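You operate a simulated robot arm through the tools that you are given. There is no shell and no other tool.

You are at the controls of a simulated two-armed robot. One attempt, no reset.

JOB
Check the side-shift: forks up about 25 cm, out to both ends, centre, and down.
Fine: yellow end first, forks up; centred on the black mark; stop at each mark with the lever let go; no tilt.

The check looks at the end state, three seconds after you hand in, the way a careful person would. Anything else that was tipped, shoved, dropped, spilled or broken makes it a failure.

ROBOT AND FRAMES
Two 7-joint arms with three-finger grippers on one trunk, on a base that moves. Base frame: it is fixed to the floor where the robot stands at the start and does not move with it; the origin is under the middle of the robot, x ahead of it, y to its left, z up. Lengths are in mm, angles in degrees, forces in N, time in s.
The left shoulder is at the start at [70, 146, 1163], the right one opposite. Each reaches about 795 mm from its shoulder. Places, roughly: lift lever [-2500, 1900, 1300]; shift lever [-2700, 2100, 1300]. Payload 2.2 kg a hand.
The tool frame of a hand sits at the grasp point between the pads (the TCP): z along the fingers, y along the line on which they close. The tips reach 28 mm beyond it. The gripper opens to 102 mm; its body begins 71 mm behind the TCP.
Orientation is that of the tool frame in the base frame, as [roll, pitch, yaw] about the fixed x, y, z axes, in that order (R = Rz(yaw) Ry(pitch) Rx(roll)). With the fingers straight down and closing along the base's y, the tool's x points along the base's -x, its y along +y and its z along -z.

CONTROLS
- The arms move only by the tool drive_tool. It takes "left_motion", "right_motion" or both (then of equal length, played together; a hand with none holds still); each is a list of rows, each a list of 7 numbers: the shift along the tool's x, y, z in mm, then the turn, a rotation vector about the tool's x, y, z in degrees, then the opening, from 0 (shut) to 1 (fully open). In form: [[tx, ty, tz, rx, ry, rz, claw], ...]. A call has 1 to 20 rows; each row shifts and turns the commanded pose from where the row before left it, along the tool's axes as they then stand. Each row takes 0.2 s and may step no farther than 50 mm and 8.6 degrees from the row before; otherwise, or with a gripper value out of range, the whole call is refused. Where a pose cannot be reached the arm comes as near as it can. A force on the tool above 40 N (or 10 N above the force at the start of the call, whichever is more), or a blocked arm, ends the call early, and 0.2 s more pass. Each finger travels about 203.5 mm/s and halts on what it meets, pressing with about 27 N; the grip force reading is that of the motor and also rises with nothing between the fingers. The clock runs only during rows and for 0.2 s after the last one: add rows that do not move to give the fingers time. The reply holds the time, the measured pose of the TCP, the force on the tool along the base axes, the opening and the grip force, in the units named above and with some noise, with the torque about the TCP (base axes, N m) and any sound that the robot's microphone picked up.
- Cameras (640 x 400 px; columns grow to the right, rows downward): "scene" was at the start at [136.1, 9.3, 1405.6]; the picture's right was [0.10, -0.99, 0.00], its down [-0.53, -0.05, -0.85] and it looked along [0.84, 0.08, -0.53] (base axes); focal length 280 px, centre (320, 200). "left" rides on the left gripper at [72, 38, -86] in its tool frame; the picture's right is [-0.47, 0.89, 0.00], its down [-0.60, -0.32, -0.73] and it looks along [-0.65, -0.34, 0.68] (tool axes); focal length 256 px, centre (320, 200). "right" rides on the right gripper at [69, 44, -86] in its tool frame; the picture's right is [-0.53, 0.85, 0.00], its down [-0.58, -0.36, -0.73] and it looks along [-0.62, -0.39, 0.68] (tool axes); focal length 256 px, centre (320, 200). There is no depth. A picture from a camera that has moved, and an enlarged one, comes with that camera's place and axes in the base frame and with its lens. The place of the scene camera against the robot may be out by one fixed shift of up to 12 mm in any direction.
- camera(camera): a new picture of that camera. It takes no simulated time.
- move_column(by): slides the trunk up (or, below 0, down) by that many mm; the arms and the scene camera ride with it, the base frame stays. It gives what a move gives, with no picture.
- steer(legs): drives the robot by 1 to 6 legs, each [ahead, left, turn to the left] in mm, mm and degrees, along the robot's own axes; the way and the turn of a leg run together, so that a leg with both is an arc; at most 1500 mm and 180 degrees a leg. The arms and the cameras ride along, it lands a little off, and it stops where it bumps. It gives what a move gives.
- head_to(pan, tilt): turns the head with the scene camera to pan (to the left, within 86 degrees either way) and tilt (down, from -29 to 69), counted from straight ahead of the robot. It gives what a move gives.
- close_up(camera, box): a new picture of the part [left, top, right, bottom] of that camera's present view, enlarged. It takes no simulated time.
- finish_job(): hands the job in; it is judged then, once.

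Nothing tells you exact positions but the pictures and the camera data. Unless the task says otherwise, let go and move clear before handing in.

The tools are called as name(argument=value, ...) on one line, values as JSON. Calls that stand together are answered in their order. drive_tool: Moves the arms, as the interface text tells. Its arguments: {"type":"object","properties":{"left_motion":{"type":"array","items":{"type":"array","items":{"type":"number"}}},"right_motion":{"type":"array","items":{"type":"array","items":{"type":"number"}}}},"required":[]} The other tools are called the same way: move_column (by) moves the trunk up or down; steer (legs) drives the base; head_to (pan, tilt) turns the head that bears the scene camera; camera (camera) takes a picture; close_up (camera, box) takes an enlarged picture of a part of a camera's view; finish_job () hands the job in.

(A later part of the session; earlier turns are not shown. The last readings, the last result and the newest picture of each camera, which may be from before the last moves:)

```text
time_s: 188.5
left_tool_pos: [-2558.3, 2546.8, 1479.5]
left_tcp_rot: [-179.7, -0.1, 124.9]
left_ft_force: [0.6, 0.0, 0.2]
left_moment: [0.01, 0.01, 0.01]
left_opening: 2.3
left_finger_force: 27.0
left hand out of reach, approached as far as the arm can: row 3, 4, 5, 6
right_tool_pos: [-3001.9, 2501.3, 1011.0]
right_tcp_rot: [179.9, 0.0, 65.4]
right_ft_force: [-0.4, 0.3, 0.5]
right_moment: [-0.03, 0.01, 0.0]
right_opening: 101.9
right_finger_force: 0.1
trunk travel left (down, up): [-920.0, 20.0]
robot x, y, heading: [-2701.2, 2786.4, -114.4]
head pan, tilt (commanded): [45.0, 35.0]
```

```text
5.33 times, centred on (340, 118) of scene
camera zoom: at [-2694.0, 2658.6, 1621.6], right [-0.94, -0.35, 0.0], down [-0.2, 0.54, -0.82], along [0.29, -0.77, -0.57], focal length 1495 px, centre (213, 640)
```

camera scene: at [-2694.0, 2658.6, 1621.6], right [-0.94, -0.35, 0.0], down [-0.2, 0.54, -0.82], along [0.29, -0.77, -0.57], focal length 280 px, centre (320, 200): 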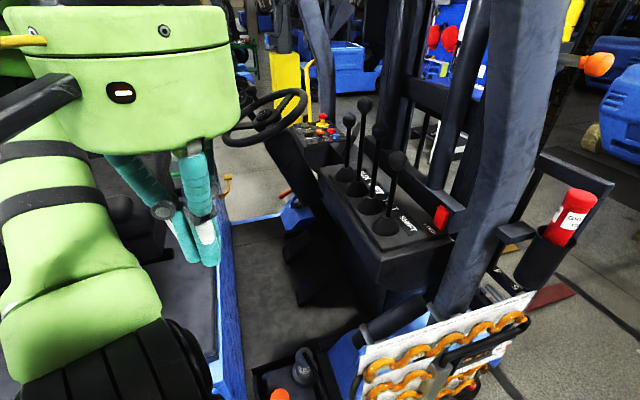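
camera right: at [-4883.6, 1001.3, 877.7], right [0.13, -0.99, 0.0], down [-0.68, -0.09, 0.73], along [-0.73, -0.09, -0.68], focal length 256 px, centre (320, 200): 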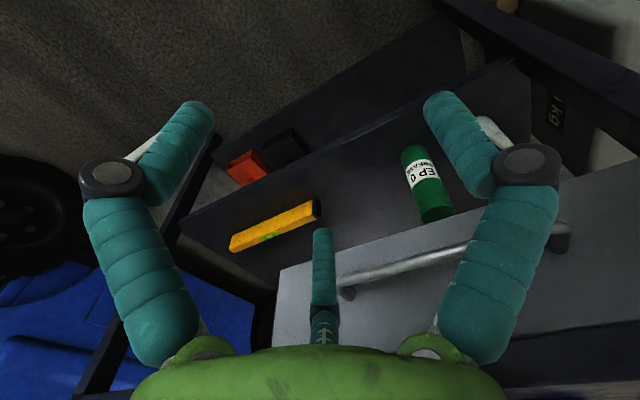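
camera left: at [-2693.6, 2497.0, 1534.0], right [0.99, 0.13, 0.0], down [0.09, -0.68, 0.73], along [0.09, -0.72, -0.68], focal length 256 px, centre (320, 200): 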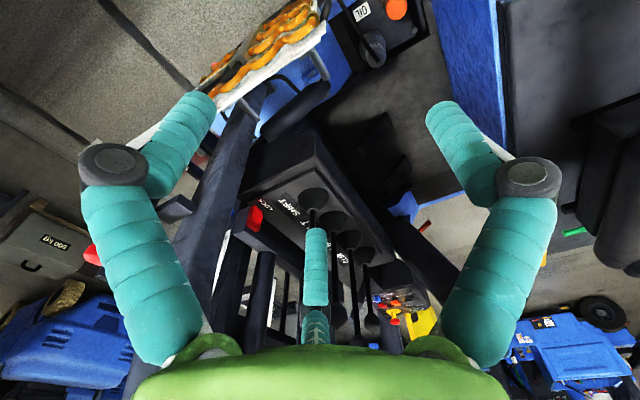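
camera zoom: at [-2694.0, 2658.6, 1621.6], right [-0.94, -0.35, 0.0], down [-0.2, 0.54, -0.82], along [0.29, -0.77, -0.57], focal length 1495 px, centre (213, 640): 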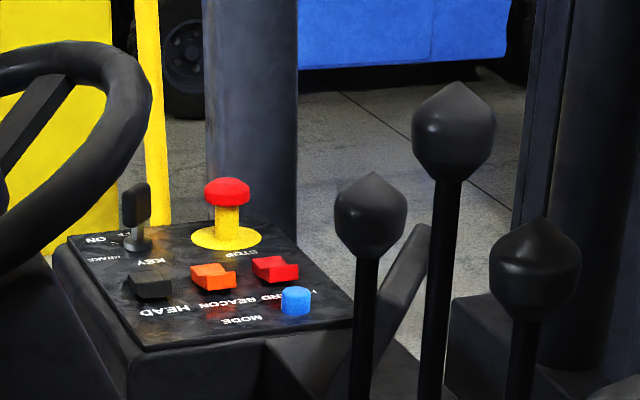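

Labels confirmed: lever 2 is LIFT (tallest knob, z≈1418), lever 3 TILT, lever 4 SHIFT (z≈1346). I move the base forward alongside the panel so both levers come within comfortable reach.

steer(legs=[[250, -57, 0]])

head_to(pan=30, tilt=40)

camera(camera="scene")

```text
time_s: 190.3
left_tool_pos: [-2711.6, 2344.7, 1480.0]
left_tcp_rot: [-179.7, -0.1, 125.0]
left_ft_force: [-0.9, 0.5, -0.4]
left_moment: [-0.06, 0.07, -0.02]
left_opening: 2.0
left_finger_force: 27.5
right_tool_pos: [-3155.0, 2297.8, 1012.4]
right_tcp_rot: [-180.0, 0.1, 65.7]
right_ft_force: [-0.4, 0.2, 0.2]
right_moment: [-0.03, -0.01, -0.01]
right_opening: 101.9
right_finger_force: 0.1
trunk travel left (down, up): [-920.0, 20.0]
robot x, y, heading: [-2859.2, 2585.0, -114.3]
head pan, tilt (commanded): [45.0, 35.0]
```

```text
time_s: 191.1
left_tool_pos: [-2714.9, 2342.2, 1481.0]
left_tcp_rot: [-179.9, -0.1, 125.1]
left_ft_force: [0.9, -1.4, 0.1]
left_moment: [0.0, -0.03, -0.01]
left_opening: 2.1
left_finger_force: 27.0
right_tool_pos: [-3156.4, 2295.0, 1011.4]
right_tcp_rot: [180.0, 0.0, 65.7]
right_ft_force: [0.1, -0.5, -0.9]
right_moment: [0.01, 0.02, 0.01]
right_opening: 102.0
right_finger_force: 0.1
trunk travel left (down, up): [-920.0, 20.0]
robot x, y, heading: [-2857.5, 2579.8, -114.2]
head pan, tilt (commanded): [30.0, 40.0]
```

```text
taken
camera scene: at [-2872.8, 2450.4, 1613.9], right [-1.0, -0.1, 0.0], down [-0.06, 0.64, -0.77], along [0.08, -0.76, -0.64], focal length 280 px, centre (320, 200)
```

scene: 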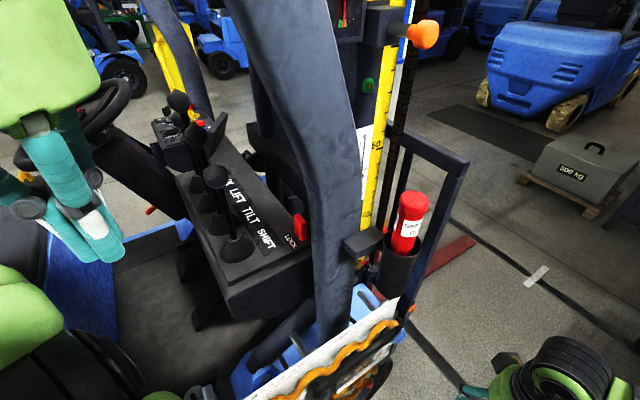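

Good overview: levers, pillar, mast scale and backrest are visible. I zoom to the mast scale and backrest for a height baseline.

close_up(camera="scene", box=[300, 0, 480, 270])

head_to(pan=-10, tilt=30)

camera(camera="scene")

```text
1.48 times, centred on (390, 135) of scene
camera zoom: at [-2872.8, 2450.4, 1613.9], right [-1.0, -0.1, 0.0], down [-0.06, 0.64, -0.77], along [0.08, -0.76, -0.64], focal length 415 px, centre (216, 296)
```

zoom: 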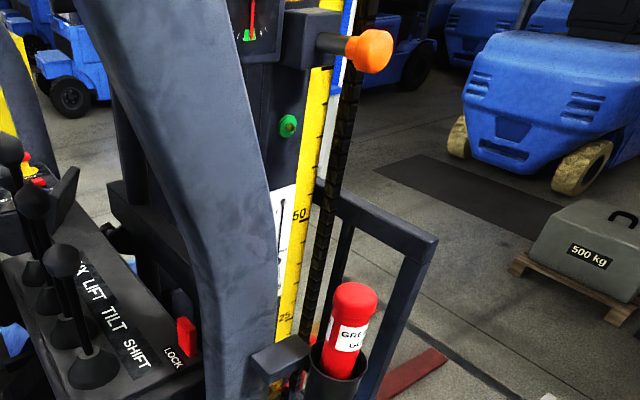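

```text
time_s: 192.2
left_tool_pos: [-2712.7, 2342.4, 1480.7]
left_tcp_rot: [-180.0, -0.1, 125.1]
left_ft_force: [0.6, -0.4, -0.9]
left_moment: [0.01, 0.0, -0.02]
left_opening: 2.2
left_finger_force: 27.0
right_tool_pos: [-3157.0, 2295.2, 1010.7]
right_tcp_rot: [-180.0, -0.1, 65.7]
right_ft_force: [-0.1, -0.2, -0.2]
right_moment: [-0.01, 0.02, -0.03]
right_opening: 102.3
right_finger_force: 0.1
trunk travel left (down, up): [-920.0, 20.0]
robot x, y, heading: [-2858.2, 2581.4, -114.5]
head pan, tilt (commanded): [-10.0, 30.0]
```

```text
taken
camera scene: at [-2931.5, 2461.1, 1629.3], right [-0.83, 0.56, 0.0], down [0.28, 0.41, -0.87], along [-0.49, -0.72, -0.5], focal length 280 px, centre (320, 200)
```

scene: 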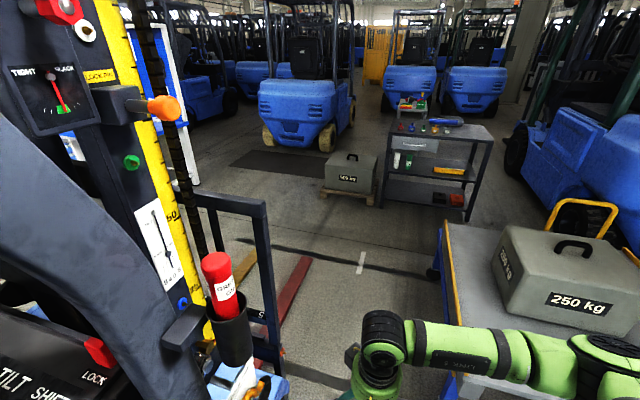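

From here I can see both fork tips, the backrest and several mast fittings, including an orange pin with a yellow label. I zoom in on these.

close_up(camera="scene", box=[0, 0, 200, 125])

close_up(camera="scene", box=[100, 130, 300, 340])

close_up(camera="scene", box=[130, 190, 210, 300])

```text
3.20 times, centred on (100, 62) of scene
camera zoom: at [-2931.5, 2461.1, 1629.3], right [-0.83, 0.56, 0.0], down [0.28, 0.41, -0.87], along [-0.49, -0.72, -0.5], focal length 897 px, centre (1024, 640)
```

zoom: 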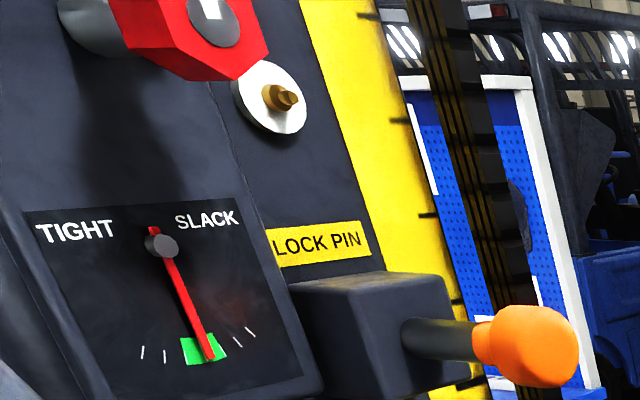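

```text
1.90 times, centred on (200, 235) of scene
camera zoom: at [-2931.5, 2461.1, 1629.3], right [-0.83, 0.56, 0.0], down [0.28, 0.41, -0.87], along [-0.49, -0.72, -0.5], focal length 534 px, centre (549, 133)
```

zoom: 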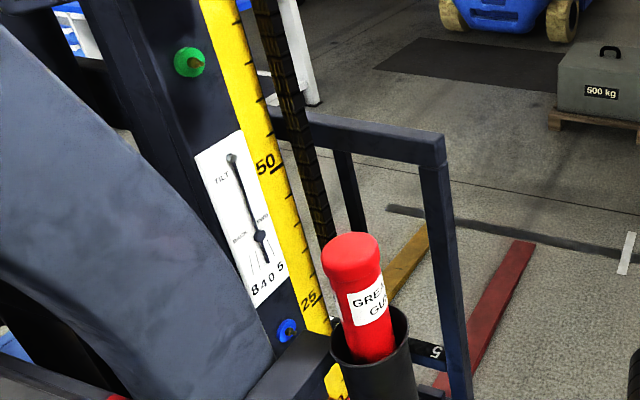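

```text
3.64 times, centred on (170, 245) of scene
camera zoom: at [-2931.5, 2461.1, 1629.3], right [-0.83, 0.56, 0.0], down [0.28, 0.41, -0.87], along [-0.49, -0.72, -0.5], focal length 1019 px, centre (866, 36)
```

zoom: 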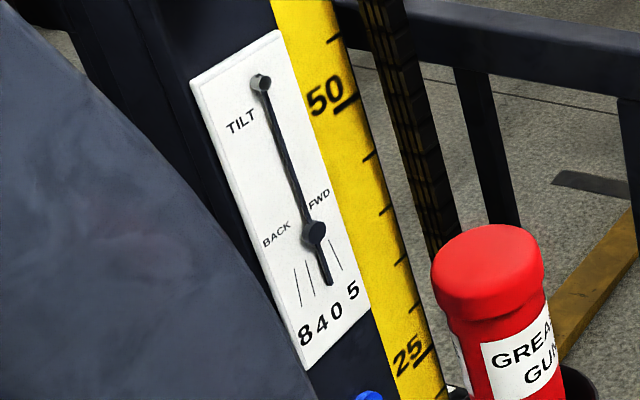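

The chain gauge is in the green, the tilt gauge at 0, and the mast scale shows 25 and 50 marks. Now I orient the left hand (fingers shut) so its camera looks forward along the truck.

drive_tool(left_motion=[[0, 0, 0, 0, 0, 8.6, 0], [0, 0, 0, 0, 0, 8.6, 0], [0, 0, 0, 0, 0, 8.6, 0], [0, 0, 0, 0, 0, 8.6, 0], [0, 0, 0, 0, 0, 8.6, 0], [0, 0, 0, 0, 0, 8.6, 0], [0, 0, 0, 0, 0, 8.6, 0], [0, 0, 0, 0, 0, 8.6, 0], [0, 0, 0, 0, 0, 8.6, 0], [0, 0, 0, 0, 0, 8.6, 0]])

camera(camera="left")

head_to(pan=45, tilt=40)

camera(camera="scene")

```text
time_s: 194.4
left_tool_pos: [-2714.0, 2342.1, 1479.1]
left_tcp_rot: [-179.9, 0.2, 39.0]
left_ft_force: [-0.1, 0.0, 0.6]
left_moment: [-0.03, -0.01, 0.0]
left_opening: 2.1
left_finger_force: 27.3
right_tool_pos: [-3157.3, 2295.9, 1012.1]
right_tcp_rot: [179.9, 0.0, 65.7]
right_ft_force: [0.2, 0.8, 1.0]
right_moment: [0.0, 0.02, 0.0]
right_opening: 101.9
right_finger_force: 0.1
trunk travel left (down, up): [-920.0, 20.0]
robot x, y, heading: [-2857.6, 2581.6, -114.4]
head pan, tilt (commanded): [-10.0, 30.0]
```

```text
taken
camera left: at [-2633.2, 2356.9, 1565.8], right [0.19, -0.98, 0.0], down [-0.67, -0.13, 0.73], along [-0.72, -0.14, -0.68], focal length 256 px, centre (320, 200)
```

left: 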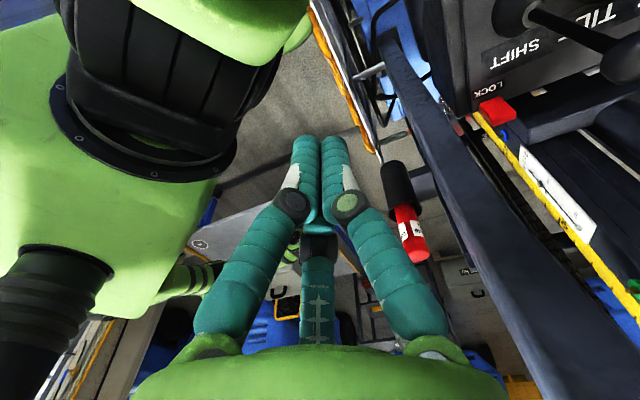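

```text
time_s: 195.6
left_tool_pos: [-2713.8, 2341.3, 1480.3]
left_tcp_rot: [-179.9, 0.1, 39.1]
left_ft_force: [-0.6, 0.7, 0.4]
left_moment: [0.03, -0.02, -0.07]
left_opening: 2.2
left_finger_force: 27.5
right_tool_pos: [-3156.5, 2295.9, 1010.9]
right_tcp_rot: [179.9, 0.0, 65.7]
right_ft_force: [0.1, 0.3, -0.2]
right_moment: [0.04, -0.02, 0.01]
right_opening: 102.1
right_finger_force: 0.0
trunk travel left (down, up): [-920.0, 20.0]
robot x, y, heading: [-2857.8, 2582.4, -114.4]
head pan, tilt (commanded): [45.0, 40.0]
```

```text
taken
camera scene: at [-2851.0, 2455.9, 1613.9], right [-0.94, -0.35, 0.0], down [-0.23, 0.6, -0.77], along [0.27, -0.72, -0.64], focal length 280 px, centre (320, 200)
```

scene: 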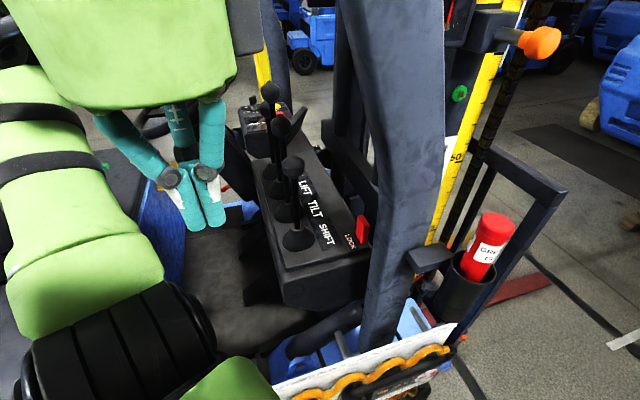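

I zoom on the levers from this closer view to refine their coordinates.

close_up(camera="scene", box=[220, 70, 380, 270])

close_up(camera="left", box=[440, 0, 640, 125])

```text
2.00 times, centred on (300, 170) of scene
camera zoom: at [-2851.0, 2455.9, 1613.9], right [-0.94, -0.35, 0.0], down [-0.23, 0.6, -0.77], along [0.27, -0.72, -0.64], focal length 560 px, centre (360, 260)
```

zoom: 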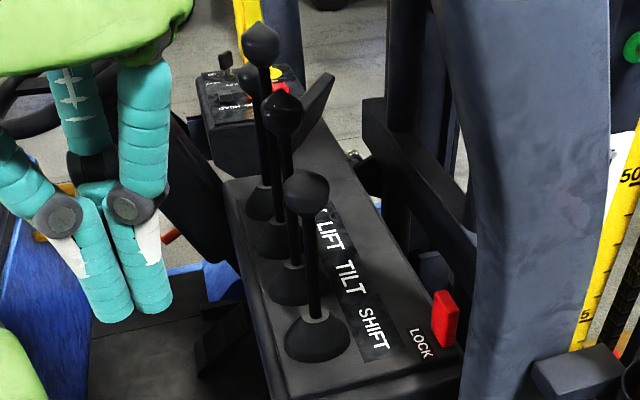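

```text
3.20 times, centred on (540, 62) of left
camera zoom: at [-2633.3, 2357.2, 1565.8], right [0.2, -0.98, 0.0], down [-0.67, -0.14, 0.73], along [-0.72, -0.14, -0.68], focal length 819 px, centre (-384, 640)
```

zoom: 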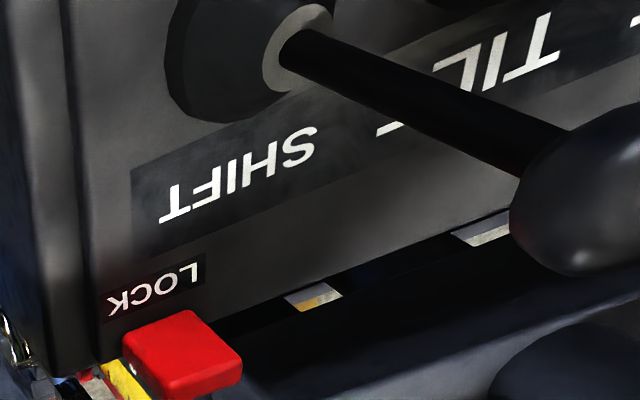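

Refined: LIFT ≈ [-2556,1963] knob z 1419, TILT ≈ [-2613,2033] z 1388, SHIFT ≈ [-2664,2095] z 1347. I move the closed left hand inward behind the levers, staying high.

drive_tool(left_motion=[[0, 40, -10, 0, 0, 0, 0], [0, 40, -10, 0, 0, 0, 0], [0, 40, -10, 0, 0, 0, 0], [0, 40, -10, 0, 0, 0, 0], [0, 40, 0, 0, 0, 0, 0]])

camera(camera="scene")

camera(camera="left")

```text
time_s: 196.8
left_tool_pos: [-2696.4, 2184.8, 1454.6]
left_tcp_rot: [-179.8, 0.1, 39.0]
left_ft_force: [0.5, 0.1, 0.6]
left_moment: [0.01, -0.02, 0.02]
left_opening: 2.3
left_finger_force: 26.5
left hand out of reach, approached as far as the arm can: row 1, 2, 3, 4, 5
right_tool_pos: [-3155.8, 2294.0, 1010.2]
right_tcp_rot: [180.0, 0.0, 65.7]
right_ft_force: [0.1, -0.4, 0.5]
right_moment: [0.01, 0.03, 0.0]
right_opening: 101.9
right_finger_force: 0.0
trunk travel left (down, up): [-920.0, 20.0]
robot x, y, heading: [-2856.0, 2583.6, -114.2]
head pan, tilt (commanded): [45.0, 40.0]
```

```text
taken
camera scene: at [-2850.0, 2453.6, 1613.7], right [-0.94, -0.35, 0.0], down [-0.23, 0.6, -0.77], along [0.27, -0.72, -0.64], focal length 280 px, centre (320, 200)
```

scene: 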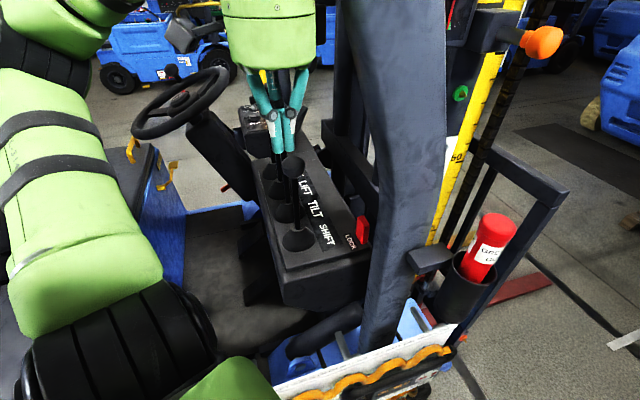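

```text
taken
camera left: at [-2616.3, 2198.9, 1540.0], right [0.2, -0.98, 0.0], down [-0.67, -0.14, 0.73], along [-0.72, -0.14, -0.68], focal length 256 px, centre (320, 200)
```

left: 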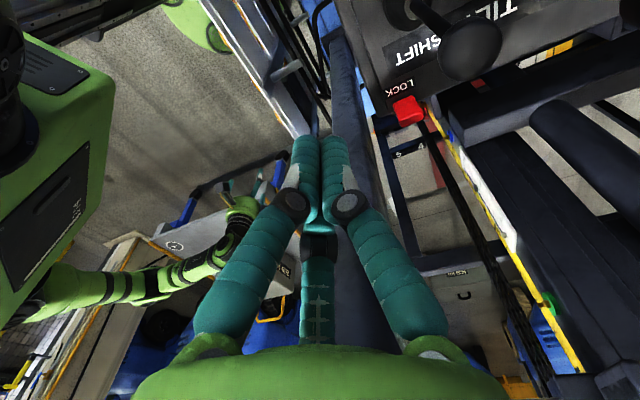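

The vertical hand with this yaw hits a wrist limit there; the natural yaw for this reach is about 115°. I rotate the hand back while it floats up to the commanded spot behind the levers.

drive_tool(left_motion=[[0, 0, 0, 0, 0, -8.6, 0], [0, 0, 0, 0, 0, -8.6, 0], [0, 0, 0, 0, 0, -8.6, 0], [0, 0, 0, 0, 0, -8.6, 0], [0, 0, 0, 0, 0, -8.6, 0], [0, 0, 0, 0, 0, -8.6, 0], [0, 0, 0, 0, 0, -8.6, 0], [0, 0, 0, 0, 0, -8.6, 0], [0, 0, 0, 0, 0, -8.6, 0]])

camera(camera="scene")

camera(camera="left")

```text
time_s: 198.8
left_tool_pos: [-2697.7, 2186.1, 1455.1]
left_tcp_rot: [-179.8, -0.2, 116.6]
left_ft_force: [-0.2, -0.1, -0.6]
left_moment: [0.0, -0.02, -0.02]
left_opening: 2.2
left_finger_force: 27.6
right_tool_pos: [-3157.0, 2295.0, 1011.2]
right_tcp_rot: [-180.0, -0.1, 65.8]
right_ft_force: [0.0, 0.5, 0.0]
right_moment: [0.01, 0.0, -0.02]
right_opening: 102.0
right_finger_force: 0.1
trunk travel left (down, up): [-920.0, 20.0]
robot x, y, heading: [-2856.9, 2582.9, -114.3]
head pan, tilt (commanded): [45.0, 40.0]
```

```text
taken
camera scene: at [-2850.8, 2455.9, 1613.9], right [-0.94, -0.35, 0.0], down [-0.23, 0.6, -0.77], along [0.27, -0.72, -0.64], focal length 280 px, centre (320, 200)
```

scene: 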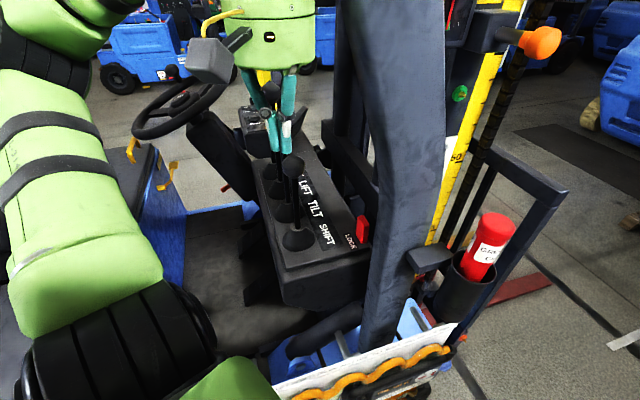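

```text
taken
camera left: at [-2695.0, 2266.4, 1540.3], right [1.0, -0.02, 0.0], down [-0.01, -0.68, 0.73], along [-0.02, -0.73, -0.68], focal length 256 px, centre (320, 200)
```

left: 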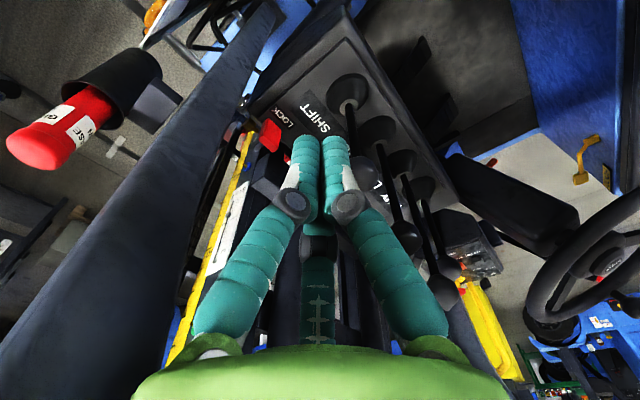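

The hand is now free at [-2698,2186,1455]. I move it up and inward to a spot behind the LIFT lever.

drive_tool(left_motion=[[-10, 20, -30, 0, 0, 0, 0], [-34.6, 17.7, -9, 0, 0, 0, 0], [-34.6, 17.7, -9, 0, 0, 0, 0], [-34.6, 17.7, -9, 0, 0, 0, 0], [-34.6, 17.7, -5, 0, 0, 0, 0], [-34.6, 17.7, 0, 0, 0, 0, 0], [-34.6, 17.7, 0, 0, 0, 0, 0]])

camera(camera="scene")

```text
time_s: 200.4
left_tool_pos: [-2558.9, 2004.9, 1479.7]
left_tcp_rot: [-179.7, -0.1, 116.5]
left_ft_force: [0.1, -0.5, 0.4]
left_moment: [0.05, 0.05, -0.01]
left_opening: 2.2
left_finger_force: 26.9
left hand out of reach, approached as far as the arm can: row 1, 2, 3, 4, 6, 7
right_tool_pos: [-3156.1, 2293.9, 1011.6]
right_tcp_rot: [-180.0, -0.1, 65.7]
right_ft_force: [0.4, -1.0, -0.7]
right_moment: [0.03, -0.01, -0.03]
right_opening: 101.8
right_finger_force: 0.1
trunk travel left (down, up): [-920.0, 20.0]
robot x, y, heading: [-2856.7, 2582.8, -114.4]
head pan, tilt (commanded): [45.0, 40.0]
```

```text
taken
camera scene: at [-2850.1, 2453.8, 1613.7], right [-0.94, -0.35, 0.0], down [-0.23, 0.6, -0.77], along [0.27, -0.72, -0.64], focal length 280 px, centre (320, 200)
```

scene: 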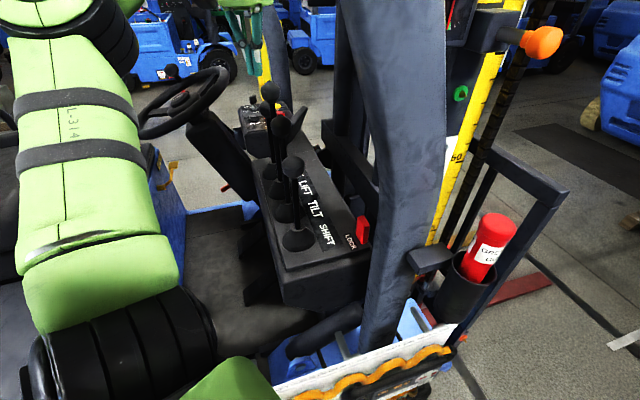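

The hand is close above the LIFT knob. I raise the trunk the last 20 mm, open the fingers part way and centre above the knob, then check with the camera.

move_column(by=20)

camera(camera="left")

head_to(pan=55, tilt=22)

camera(camera="scene")

```text
time_s: 201.1
left_tool_pos: [-2559.3, 2006.5, 1500.2]
left_tcp_rot: [-179.9, 0.0, 116.6]
left_ft_force: [0.1, 0.5, 0.6]
left_moment: [0.02, 0.03, 0.01]
left_opening: 2.3
left_finger_force: 27.0
right_tool_pos: [-3156.6, 2295.4, 1032.3]
right_tcp_rot: [-180.0, 0.1, 65.7]
right_ft_force: [-0.1, 0.5, -0.5]
right_moment: [0.0, 0.0, -0.01]
right_opening: 102.2
right_finger_force: 0.1
trunk travel left (down, up): [-940.0, 0.0]
robot x, y, heading: [-2859.1, 2578.6, -114.6]
head pan, tilt (commanded): [45.0, 40.0]
```

```text
taken
camera left: at [-2556.5, 2087.6, 1586.1], right [1.0, -0.02, 0.0], down [-0.01, -0.68, 0.73], along [-0.02, -0.73, -0.68], focal length 256 px, centre (320, 200)
```

left: 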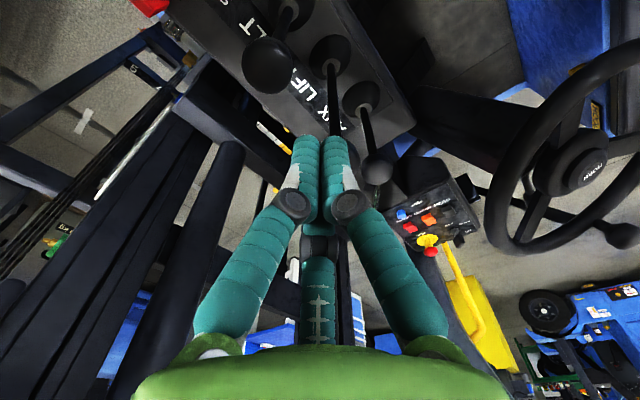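

```text
time_s: 201.9
left_tool_pos: [-2559.4, 2006.9, 1500.5]
left_tcp_rot: [-179.8, 0.0, 116.4]
left_ft_force: [0.0, 0.1, -0.8]
left_moment: [0.01, -0.01, 0.01]
left_opening: 2.0
left_finger_force: 26.8
right_tool_pos: [-3157.5, 2296.5, 1031.5]
right_tcp_rot: [180.0, 0.0, 65.8]
right_ft_force: [0.5, 0.0, 0.5]
right_moment: [-0.03, -0.01, -0.01]
right_opening: 101.8
right_finger_force: 0.0
trunk travel left (down, up): [-940.0, 0.0]
robot x, y, heading: [-2857.5, 2583.5, -114.4]
head pan, tilt (commanded): [55.0, 22.0]
```

```text
taken
camera scene: at [-2833.8, 2455.5, 1662.0], right [-0.86, -0.51, 0.0], down [-0.19, 0.32, -0.93], along [0.47, -0.8, -0.38], focal length 280 px, centre (320, 200)
```

scene: 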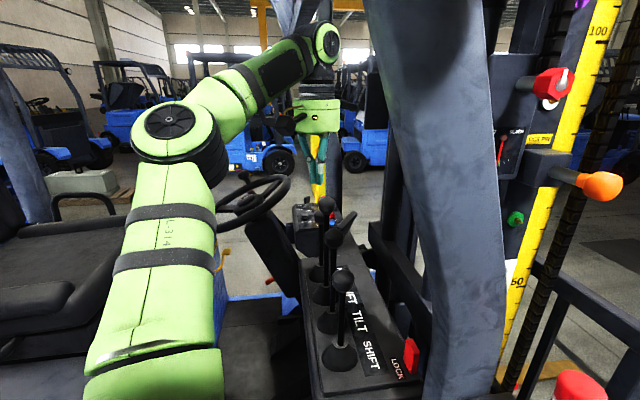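

I need to check whether any lever got deflected; I zoom in on the knobs.

close_up(camera="scene", box=[260, 120, 420, 290])

close_up(camera="left", box=[220, 0, 440, 200])

```text
2.35 times, centred on (340, 205) of scene
camera zoom: at [-2833.8, 2455.5, 1662.0], right [-0.86, -0.51, 0.0], down [-0.19, 0.32, -0.93], along [0.47, -0.8, -0.38], focal length 659 px, centre (273, 188)
```

zoom: 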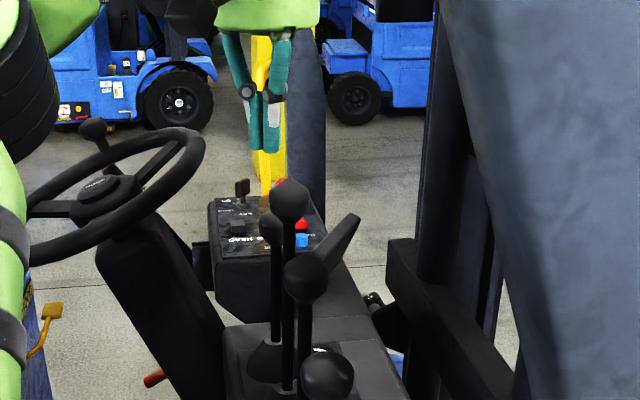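

```text
2.00 times, centred on (330, 100) of left
camera zoom: at [-2557.1, 2087.8, 1586.2], right [1.0, -0.02, 0.0], down [-0.01, -0.68, 0.73], along [-0.02, -0.73, -0.68], focal length 512 px, centre (300, 400)
```

zoom: 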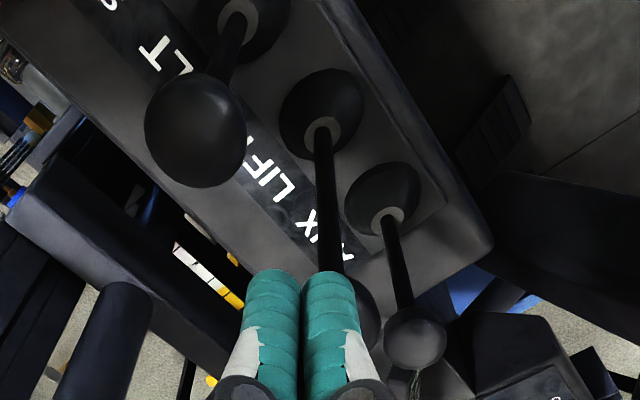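

Levers look undisturbed. The hand camera puts LIFT at about [-2545,1957]. I open the fingers part way and move to centre above that knob, still above its top.

drive_tool(left_motion=[[0, 0, 0, 0, 0, 0, 0.65], [0, 0, 0, 0, 0, 0, 0.65], [-25, -4.5, 0, 0, 0, 0, 0.65], [-25, -4.5, 0, 0, 0, 0, 0.65], [0, 0, 0, 0, 0, 0, 0.65]])

camera(camera="left")

close_up(camera="scene", box=[260, 80, 420, 290])

```text
time_s: 203.1
left_tool_pos: [-2547.8, 1964.2, 1497.3]
left_tcp_rot: [-179.7, 0.6, 116.3]
left_ft_force: [0.1, 0.0, 0.0]
left_moment: [-0.03, 0.01, 0.0]
left_opening: 66.4
left_finger_force: 0.1
left hand out of reach, approached as far as the arm can: row 4
right_tool_pos: [-3156.7, 2297.1, 1030.2]
right_tcp_rot: [179.9, 0.0, 65.7]
right_ft_force: [1.4, 0.6, 0.1]
right_moment: [-0.02, 0.0, -0.02]
right_opening: 102.0
right_finger_force: 0.0
trunk travel left (down, up): [-940.0, 0.0]
robot x, y, heading: [-2859.8, 2581.6, -114.5]
head pan, tilt (commanded): [55.0, 22.0]
```

```text
taken
camera left: at [-2545.2, 2045.4, 1583.3], right [1.0, -0.02, 0.0], down [-0.01, -0.67, 0.74], along [-0.02, -0.74, -0.67], focal length 256 px, centre (320, 200)
```

left: 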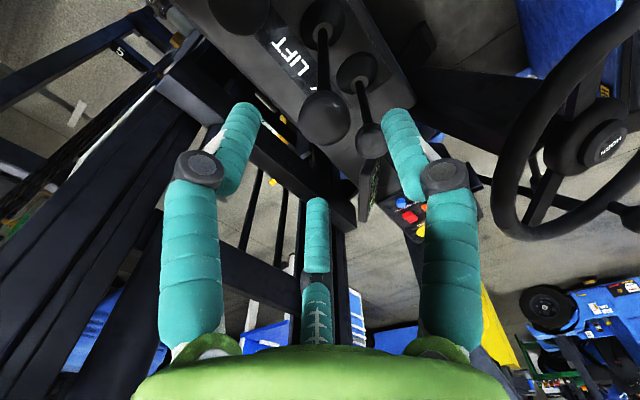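

```text
1.90 times, centred on (340, 185) of scene
camera zoom: at [-2833.0, 2457.2, 1662.2], right [-0.86, -0.51, 0.0], down [-0.19, 0.32, -0.93], along [0.47, -0.8, -0.37], focal length 534 px, centre (282, 229)
```

zoom: 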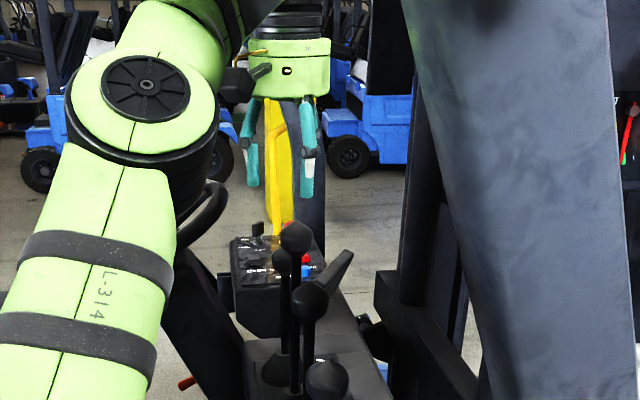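

The LIFT knob sits nearly under the hand (about 13 mm further in). I descend around it with the fingers 66 mm open.

drive_tool(left_motion=[[-4, -1, 20, 0, 0, 0, 0.65], [-5, -1, 20, 0, 0, 0, 0.65], [-5, -1, 20, 0, 0, 0, 0.65]])

camera(camera="left")

close_up(camera="scene", box=[260, 80, 420, 290])

```text
time_s: 203.9
left_tool_pos: [-2544.0, 1948.5, 1438.4]
left_tcp_rot: [-179.8, 0.1, 116.6]
left_ft_force: [0.6, -0.6, 0.3]
left_moment: [-0.04, 0.04, 0.0]
left_opening: 66.1
left_finger_force: 0.0
right_tool_pos: [-3156.2, 2296.0, 1032.1]
right_tcp_rot: [180.0, 0.0, 65.7]
right_ft_force: [0.9, -0.5, 0.1]
right_moment: [-0.04, 0.0, 0.01]
right_opening: 101.9
right_finger_force: 0.0
trunk travel left (down, up): [-940.0, 0.0]
robot x, y, heading: [-2854.4, 2580.0, -114.5]
head pan, tilt (commanded): [55.0, 22.0]
```

```text
taken
camera left: at [-2541.8, 2029.2, 1523.8], right [1.0, -0.02, 0.0], down [-0.01, -0.68, 0.73], along [-0.02, -0.73, -0.68], focal length 256 px, centre (320, 200)
```

left: 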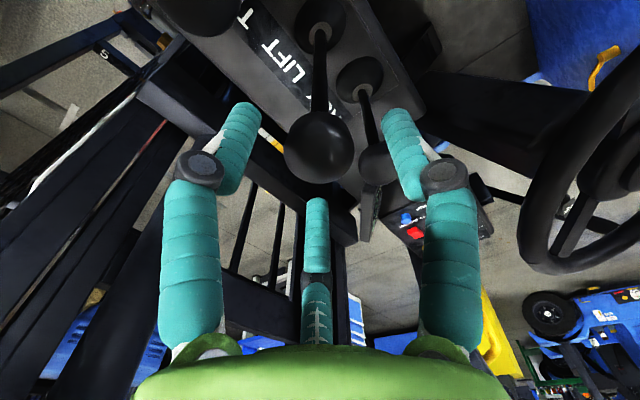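

```text
1.90 times, centred on (340, 185) of scene
camera zoom: at [-2832.7, 2455.6, 1662.1], right [-0.86, -0.51, 0.0], down [-0.19, 0.32, -0.93], along [0.47, -0.8, -0.37], focal length 534 px, centre (282, 229)
```

zoom: 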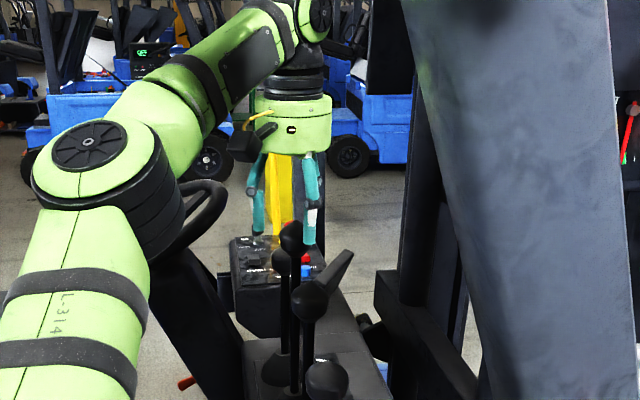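

The knob is centred between the fingers. I lower another 14 mm, and take a baseline view of mast, backrest and forks before gripping.

drive_tool(left_motion=[[0, 0, 14, 0, 0, 0, 0.65], [0, 0, 0, 0, 0, 0, 0.5]])

head_to(pan=-5, tilt=30)

camera(camera="scene")

close_up(camera="scene", box=[140, 100, 340, 400])

camera(camera="left")

```text
time_s: 204.5
left_tool_pos: [-2544.3, 1948.2, 1423.5]
left_tcp_rot: [-179.7, 0.3, 116.6]
left_ft_force: [1.8, -1.4, -1.5]
left_moment: [-0.08, -0.12, 0.06]
left_opening: 51.4
left_finger_force: 0.2
right_tool_pos: [-3156.5, 2296.2, 1031.2]
right_tcp_rot: [-180.0, 0.0, 65.7]
right_ft_force: [0.2, 0.4, -0.1]
right_moment: [0.02, 0.01, -0.01]
right_opening: 102.1
right_finger_force: 0.2
trunk travel left (down, up): [-940.0, 0.0]
robot x, y, heading: [-2859.6, 2580.2, -114.5]
head pan, tilt (commanded): [55.0, 22.0]
```

```text
time_s: 205.8
left_tool_pos: [-2545.1, 1948.6, 1424.7]
left_tcp_rot: [-179.7, 0.2, 116.5]
left_ft_force: [-0.6, -0.5, 0.4]
left_moment: [-0.02, 0.03, -0.01]
left_opening: 51.1
left_finger_force: 0.1
right_tool_pos: [-3156.2, 2297.1, 1031.0]
right_tcp_rot: [180.0, 0.0, 65.7]
right_ft_force: [0.1, 0.4, 0.3]
right_moment: [-0.01, -0.03, 0.02]
right_opening: 102.1
right_finger_force: 0.1
trunk travel left (down, up): [-940.0, 0.0]
robot x, y, heading: [-2854.7, 2579.4, -114.3]
head pan, tilt (commanded): [-5.0, 30.0]
```

```text
taken
camera scene: at [-2925.1, 2456.5, 1649.2], right [-0.87, 0.49, 0.0], down [0.24, 0.44, -0.87], along [-0.42, -0.76, -0.5], focal length 280 px, centre (320, 200)
```

scene: 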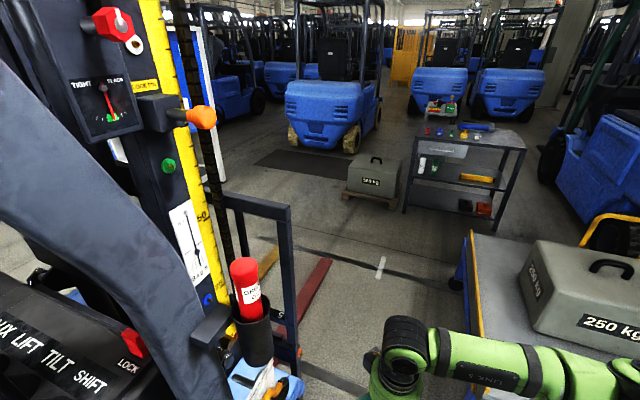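

```text
1.33 times, centred on (240, 250) of scene
camera zoom: at [-2925.1, 2456.5, 1649.2], right [-0.87, 0.49, 0.0], down [0.24, 0.44, -0.87], along [-0.42, -0.76, -0.5], focal length 374 px, centre (427, 133)
```

zoom: 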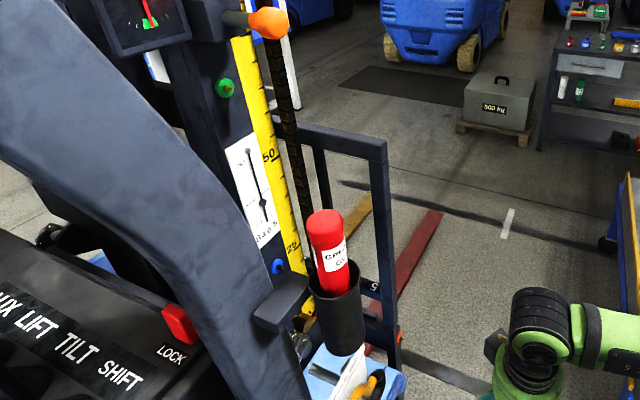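

```text
taken
camera left: at [-2542.4, 2029.0, 1510.1], right [1.0, -0.02, 0.0], down [-0.01, -0.68, 0.73], along [-0.02, -0.73, -0.68], focal length 256 px, centre (320, 200)
```

left: 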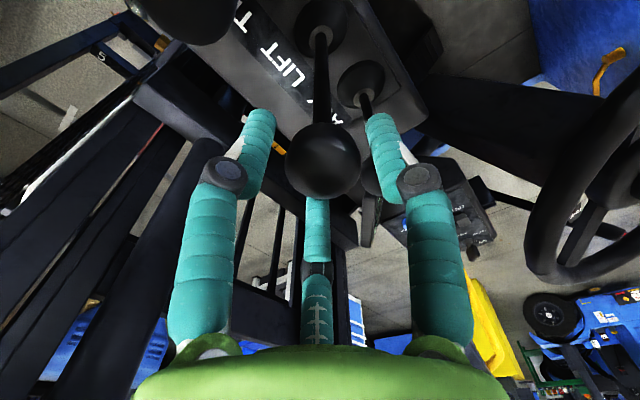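

The knob is well centred. I close gently on it and pull it a first 25 mm toward the seat, then hold and look.

drive_tool(left_motion=[[0, 0, 0, 0, 0, 0, 0.4], [0, 0, 0, 0, 0, 0, 0.3], [0, 0, 0, 0, 0, 0, 0.3]])

camera(camera="left")

```text
time_s: 206.6
left_tool_pos: [-2541.7, 1944.1, 1422.7]
left_tcp_rot: [-179.6, 0.1, 116.6]
left_ft_force: [11.0, -14.5, 14.5]
left_moment: [-0.4, -0.35, 0.08]
left_opening: 39.3
left_finger_force: 45.5
right_tool_pos: [-3155.4, 2294.4, 1030.7]
right_tcp_rot: [-179.8, -0.1, 65.6]
right_ft_force: [0.2, 0.8, 0.0]
right_moment: [-0.02, 0.01, -0.04]
right_opening: 102.1
right_finger_force: 0.1
trunk travel left (down, up): [-940.0, 0.0]
robot x, y, heading: [-2855.7, 2579.0, -114.2]
head pan, tilt (commanded): [-5.0, 30.0]
```

```text
taken
camera left: at [-2538.5, 2025.8, 1508.7], right [1.0, -0.02, 0.0], down [-0.01, -0.68, 0.74], along [-0.02, -0.74, -0.68], focal length 256 px, centre (320, 200)
```

left: 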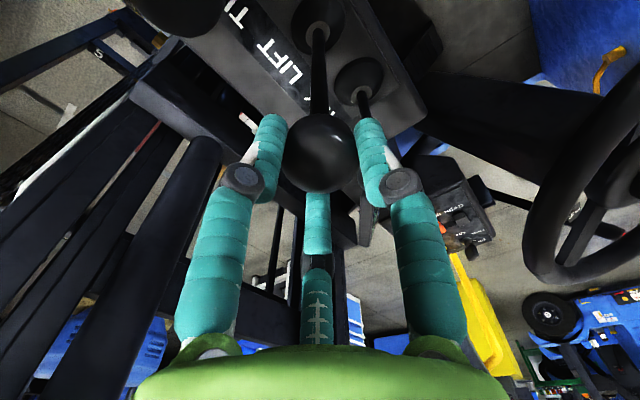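

The grip holds but is a bit high and off to one side (about 18 N lateral, 14 N up). I reopen, shift 5 mm inward and 8 mm lower, and regrip.

drive_tool(left_motion=[[0, 0, 0, 0, 0, 0, 0.5], [-5, 1, 8, 0, 0, 0, 0.5], [0, 0, 0, 0, 0, 0, 0.42], [0, 0, 0, 0, 0, 0, 0.36], [0, 0, 0, 0, 0, 0, 0.36]])

camera(camera="left")

```text
time_s: 207.8
left_tool_pos: [-2541.2, 1943.0, 1415.7]
left_tcp_rot: [-179.9, 0.2, 116.5]
left_ft_force: [-1.1, 0.9, -3.4]
left_moment: [-0.29, -0.21, 0.1]
left_opening: 39.0
left_finger_force: 45.4
right_tool_pos: [-3156.2, 2295.6, 1030.3]
right_tcp_rot: [179.9, -0.1, 65.7]
right_ft_force: [0.5, 0.2, 0.3]
right_moment: [0.02, -0.01, 0.02]
right_opening: 102.1
right_finger_force: 0.2
trunk travel left (down, up): [-940.0, 0.0]
robot x, y, heading: [-2856.8, 2581.7, -114.6]
head pan, tilt (commanded): [-5.0, 30.0]
```

```text
taken
camera left: at [-2539.2, 2024.8, 1502.2], right [1.0, -0.02, 0.0], down [-0.01, -0.68, 0.73], along [-0.02, -0.73, -0.68], focal length 256 px, centre (320, 200)
```

left: 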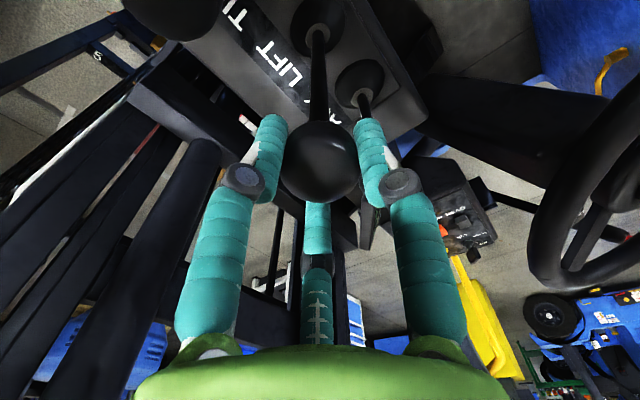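

Grip is now neutral. I pull the LIFT lever 25 mm toward the seat and look at the result.

drive_tool(left_motion=[[2.7, 12.2, 0, 0, 0, 0, 0.36], [2.7, 12.2, 1, 0, 0, 0, 0.36]])

camera(camera="scene")

camera(camera="left")

```text
time_s: 208.4
left_tool_pos: [-2524.1, 1958.8, 1415.3]
left_tcp_rot: [-179.7, 0.0, 116.4]
left_ft_force: [-5.5, -1.4, -7.1]
left_moment: [-0.53, 0.7, 0.04]
left_opening: 39.1
left_finger_force: 44.4
right_tool_pos: [-3157.0, 2295.7, 1031.7]
right_tcp_rot: [180.0, -0.1, 65.6]
right_ft_force: [-0.6, -0.1, -0.5]
right_moment: [0.0, 0.01, -0.02]
right_opening: 101.8
right_finger_force: 0.1
trunk travel left (down, up): [-940.0, 0.0]
robot x, y, heading: [-2858.7, 2578.3, -114.5]
head pan, tilt (commanded): [-5.0, 30.0]
```

```text
taken
camera scene: at [-2925.4, 2455.8, 1649.1], right [-0.87, 0.49, 0.0], down [0.25, 0.44, -0.87], along [-0.42, -0.75, -0.5], focal length 280 px, centre (320, 200)
```

scene: 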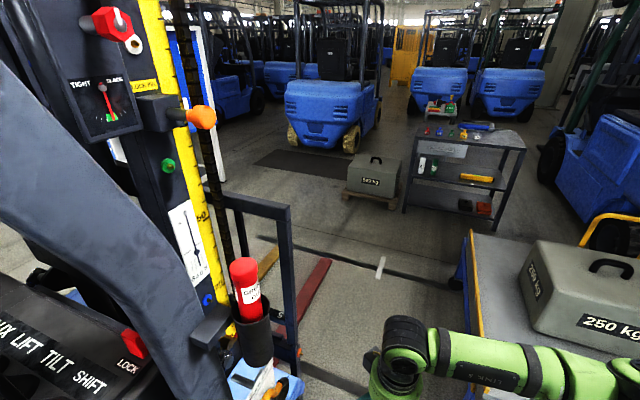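

```text
taken
camera left: at [-2520.3, 2039.7, 1500.7], right [1.0, -0.02, 0.0], down [-0.01, -0.68, 0.73], along [-0.02, -0.73, -0.68], focal length 256 px, centre (320, 200)
```

left: 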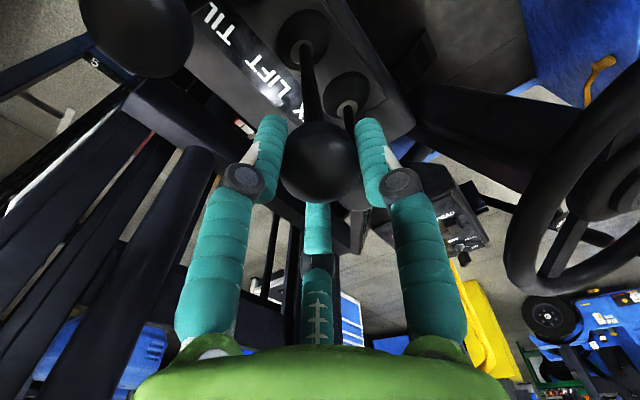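

The lever follows with light force; no fork motion yet. I pull 20 mm more.

drive_tool(left_motion=[[2.1, 9.8, 1, 0, 0, 0, 0.36], [2.1, 9.8, 1.5, 0, 0, 0, 0.36]])

camera(camera="scene")

```text
time_s: 209.0
left_tool_pos: [-2507.3, 1971.3, 1413.1]
left_tcp_rot: [-179.8, 0.0, 116.4]
left_ft_force: [-6.6, -1.9, -8.1]
left_moment: [-0.57, 0.6, -0.01]
left_opening: 38.9
left_finger_force: 44.6
right_tool_pos: [-3158.3, 2294.9, 1029.5]
right_tcp_rot: [179.9, -0.1, 65.7]
right_ft_force: [-0.9, 0.1, -0.4]
right_moment: [-0.04, 0.0, 0.0]
right_opening: 101.9
right_finger_force: 0.1
trunk travel left (down, up): [-940.0, 0.0]
robot x, y, heading: [-2857.8, 2581.1, -114.4]
head pan, tilt (commanded): [-5.0, 30.0]
```

```text
taken
camera scene: at [-2926.1, 2454.9, 1649.0], right [-0.87, 0.49, 0.0], down [0.25, 0.44, -0.87], along [-0.42, -0.75, -0.5], focal length 280 px, centre (320, 200)
```

scene: 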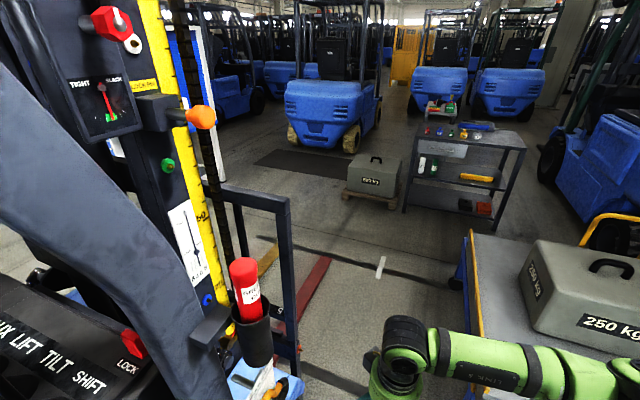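

The backrest has begun to rise (about 30 mm): pulling raises the forks. I hold the lever and watch in short steps.

drive_tool(left_motion=[[0, 0, 0, 0, 0, 0, 0.36], [0, 0, 0, 0, 0, 0, 0.36]])

close_up(camera="scene", box=[140, 100, 340, 400])

```text
time_s: 209.6
left_tool_pos: [-2508.6, 1971.1, 1412.6]
left_tcp_rot: [-179.9, 0.1, 116.5]
left_ft_force: [-5.4, -0.5, -8.1]
left_moment: [-0.26, -0.01, -0.21]
left_opening: 38.5
left_finger_force: 44.9
right_tool_pos: [-3159.0, 2294.2, 1030.1]
right_tcp_rot: [180.0, -0.1, 65.8]
right_ft_force: [-0.8, -0.3, -0.6]
right_moment: [0.02, -0.02, -0.03]
right_opening: 102.1
right_finger_force: 0.0
trunk travel left (down, up): [-940.0, 0.0]
robot x, y, heading: [-2856.3, 2578.5, -114.4]
head pan, tilt (commanded): [-5.0, 30.0]
```

```text
1.33 times, centred on (240, 250) of scene
camera zoom: at [-2926.6, 2454.5, 1649.0], right [-0.87, 0.49, 0.0], down [0.25, 0.44, -0.87], along [-0.42, -0.75, -0.5], focal length 374 px, centre (427, 133)
```

zoom: 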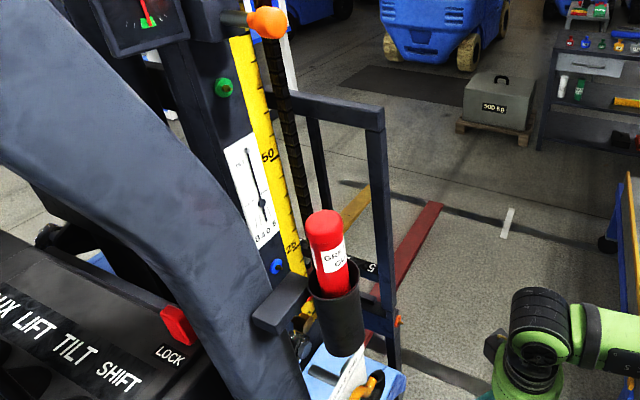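

Forks are up about 75 mm, rising about 50 mm/s. I hold for about two more seconds and check again.

drive_tool(left_motion=[[0, 0, 0, 0, 0, 0, 0.36], [0, 0, 0, 0, 0, 0, 0.36], [0, 0, 0, 0, 0, 0, 0.36], [0, 0, 0, 0, 0, 0, 0.36], [0, 0, 0, 0, 0, 0, 0.36], [0, 0, 0, 0, 0, 0, 0.36], [0, 0, 0, 0, 0, 0, 0.36]])

close_up(camera="scene", box=[140, 100, 340, 400])

```text
time_s: 211.2
left_tool_pos: [-2507.8, 1971.2, 1412.4]
left_tcp_rot: [-180.0, 0.0, 116.6]
left_ft_force: [-5.0, 2.2, -12.1]
left_moment: [0.35, -0.21, 0.06]
left_opening: 38.6
left_finger_force: 45.5
right_tool_pos: [-3158.0, 2295.1, 1030.4]
right_tcp_rot: [-180.0, -0.1, 65.7]
right_ft_force: [1.0, -0.8, -0.9]
right_moment: [-0.01, -0.01, -0.01]
right_opening: 101.9
right_finger_force: 0.0
trunk travel left (down, up): [-940.0, 0.0]
robot x, y, heading: [-2853.9, 2582.1, -114.7]
head pan, tilt (commanded): [-5.0, 30.0]
```

```text
1.33 times, centred on (240, 250) of scene
camera zoom: at [-2926.4, 2454.7, 1649.0], right [-0.87, 0.49, 0.0], down [0.25, 0.44, -0.87], along [-0.42, -0.75, -0.5], focal length 374 px, centre (427, 133)
```

zoom: 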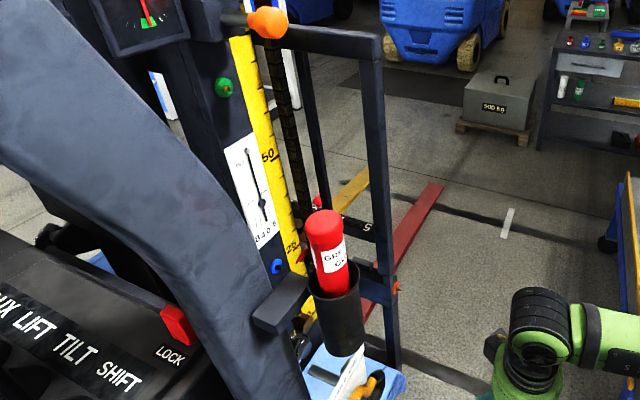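

Forks are at roughly 220 mm. I check the mast scale for a pointer before the last bit.

close_up(camera="scene", box=[180, 180, 280, 340])

close_up(camera="scene", box=[150, 60, 300, 200])

```text
2.50 times, centred on (230, 260) of scene
camera zoom: at [-2926.4, 2454.7, 1649.0], right [-0.87, 0.49, 0.0], down [0.25, 0.44, -0.87], along [-0.42, -0.75, -0.5], focal length 701 px, centre (545, 50)
```

zoom: 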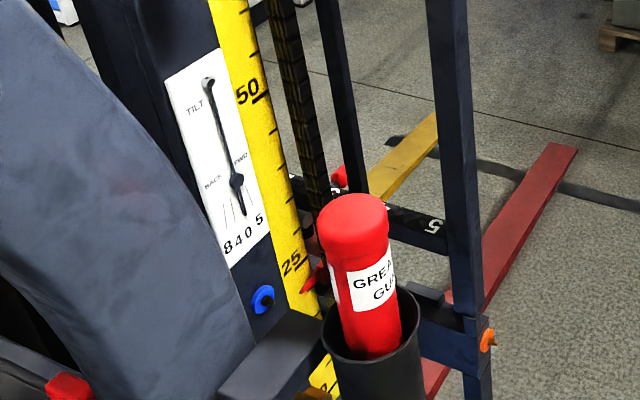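

```text
2.86 times, centred on (225, 130) of scene
camera zoom: at [-2926.4, 2454.7, 1649.0], right [-0.87, 0.49, 0.0], down [0.25, 0.44, -0.87], along [-0.42, -0.75, -0.5], focal length 801 px, centre (591, 400)
```

zoom: 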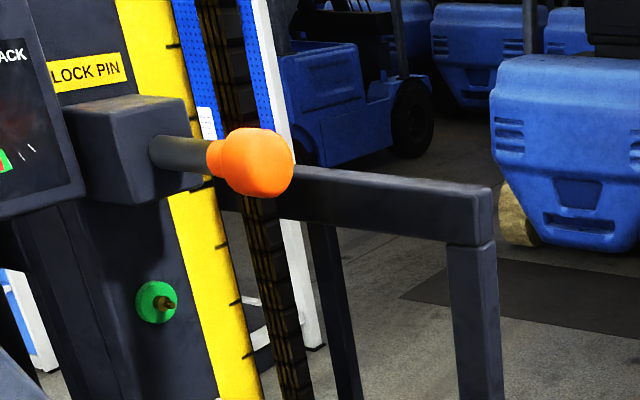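

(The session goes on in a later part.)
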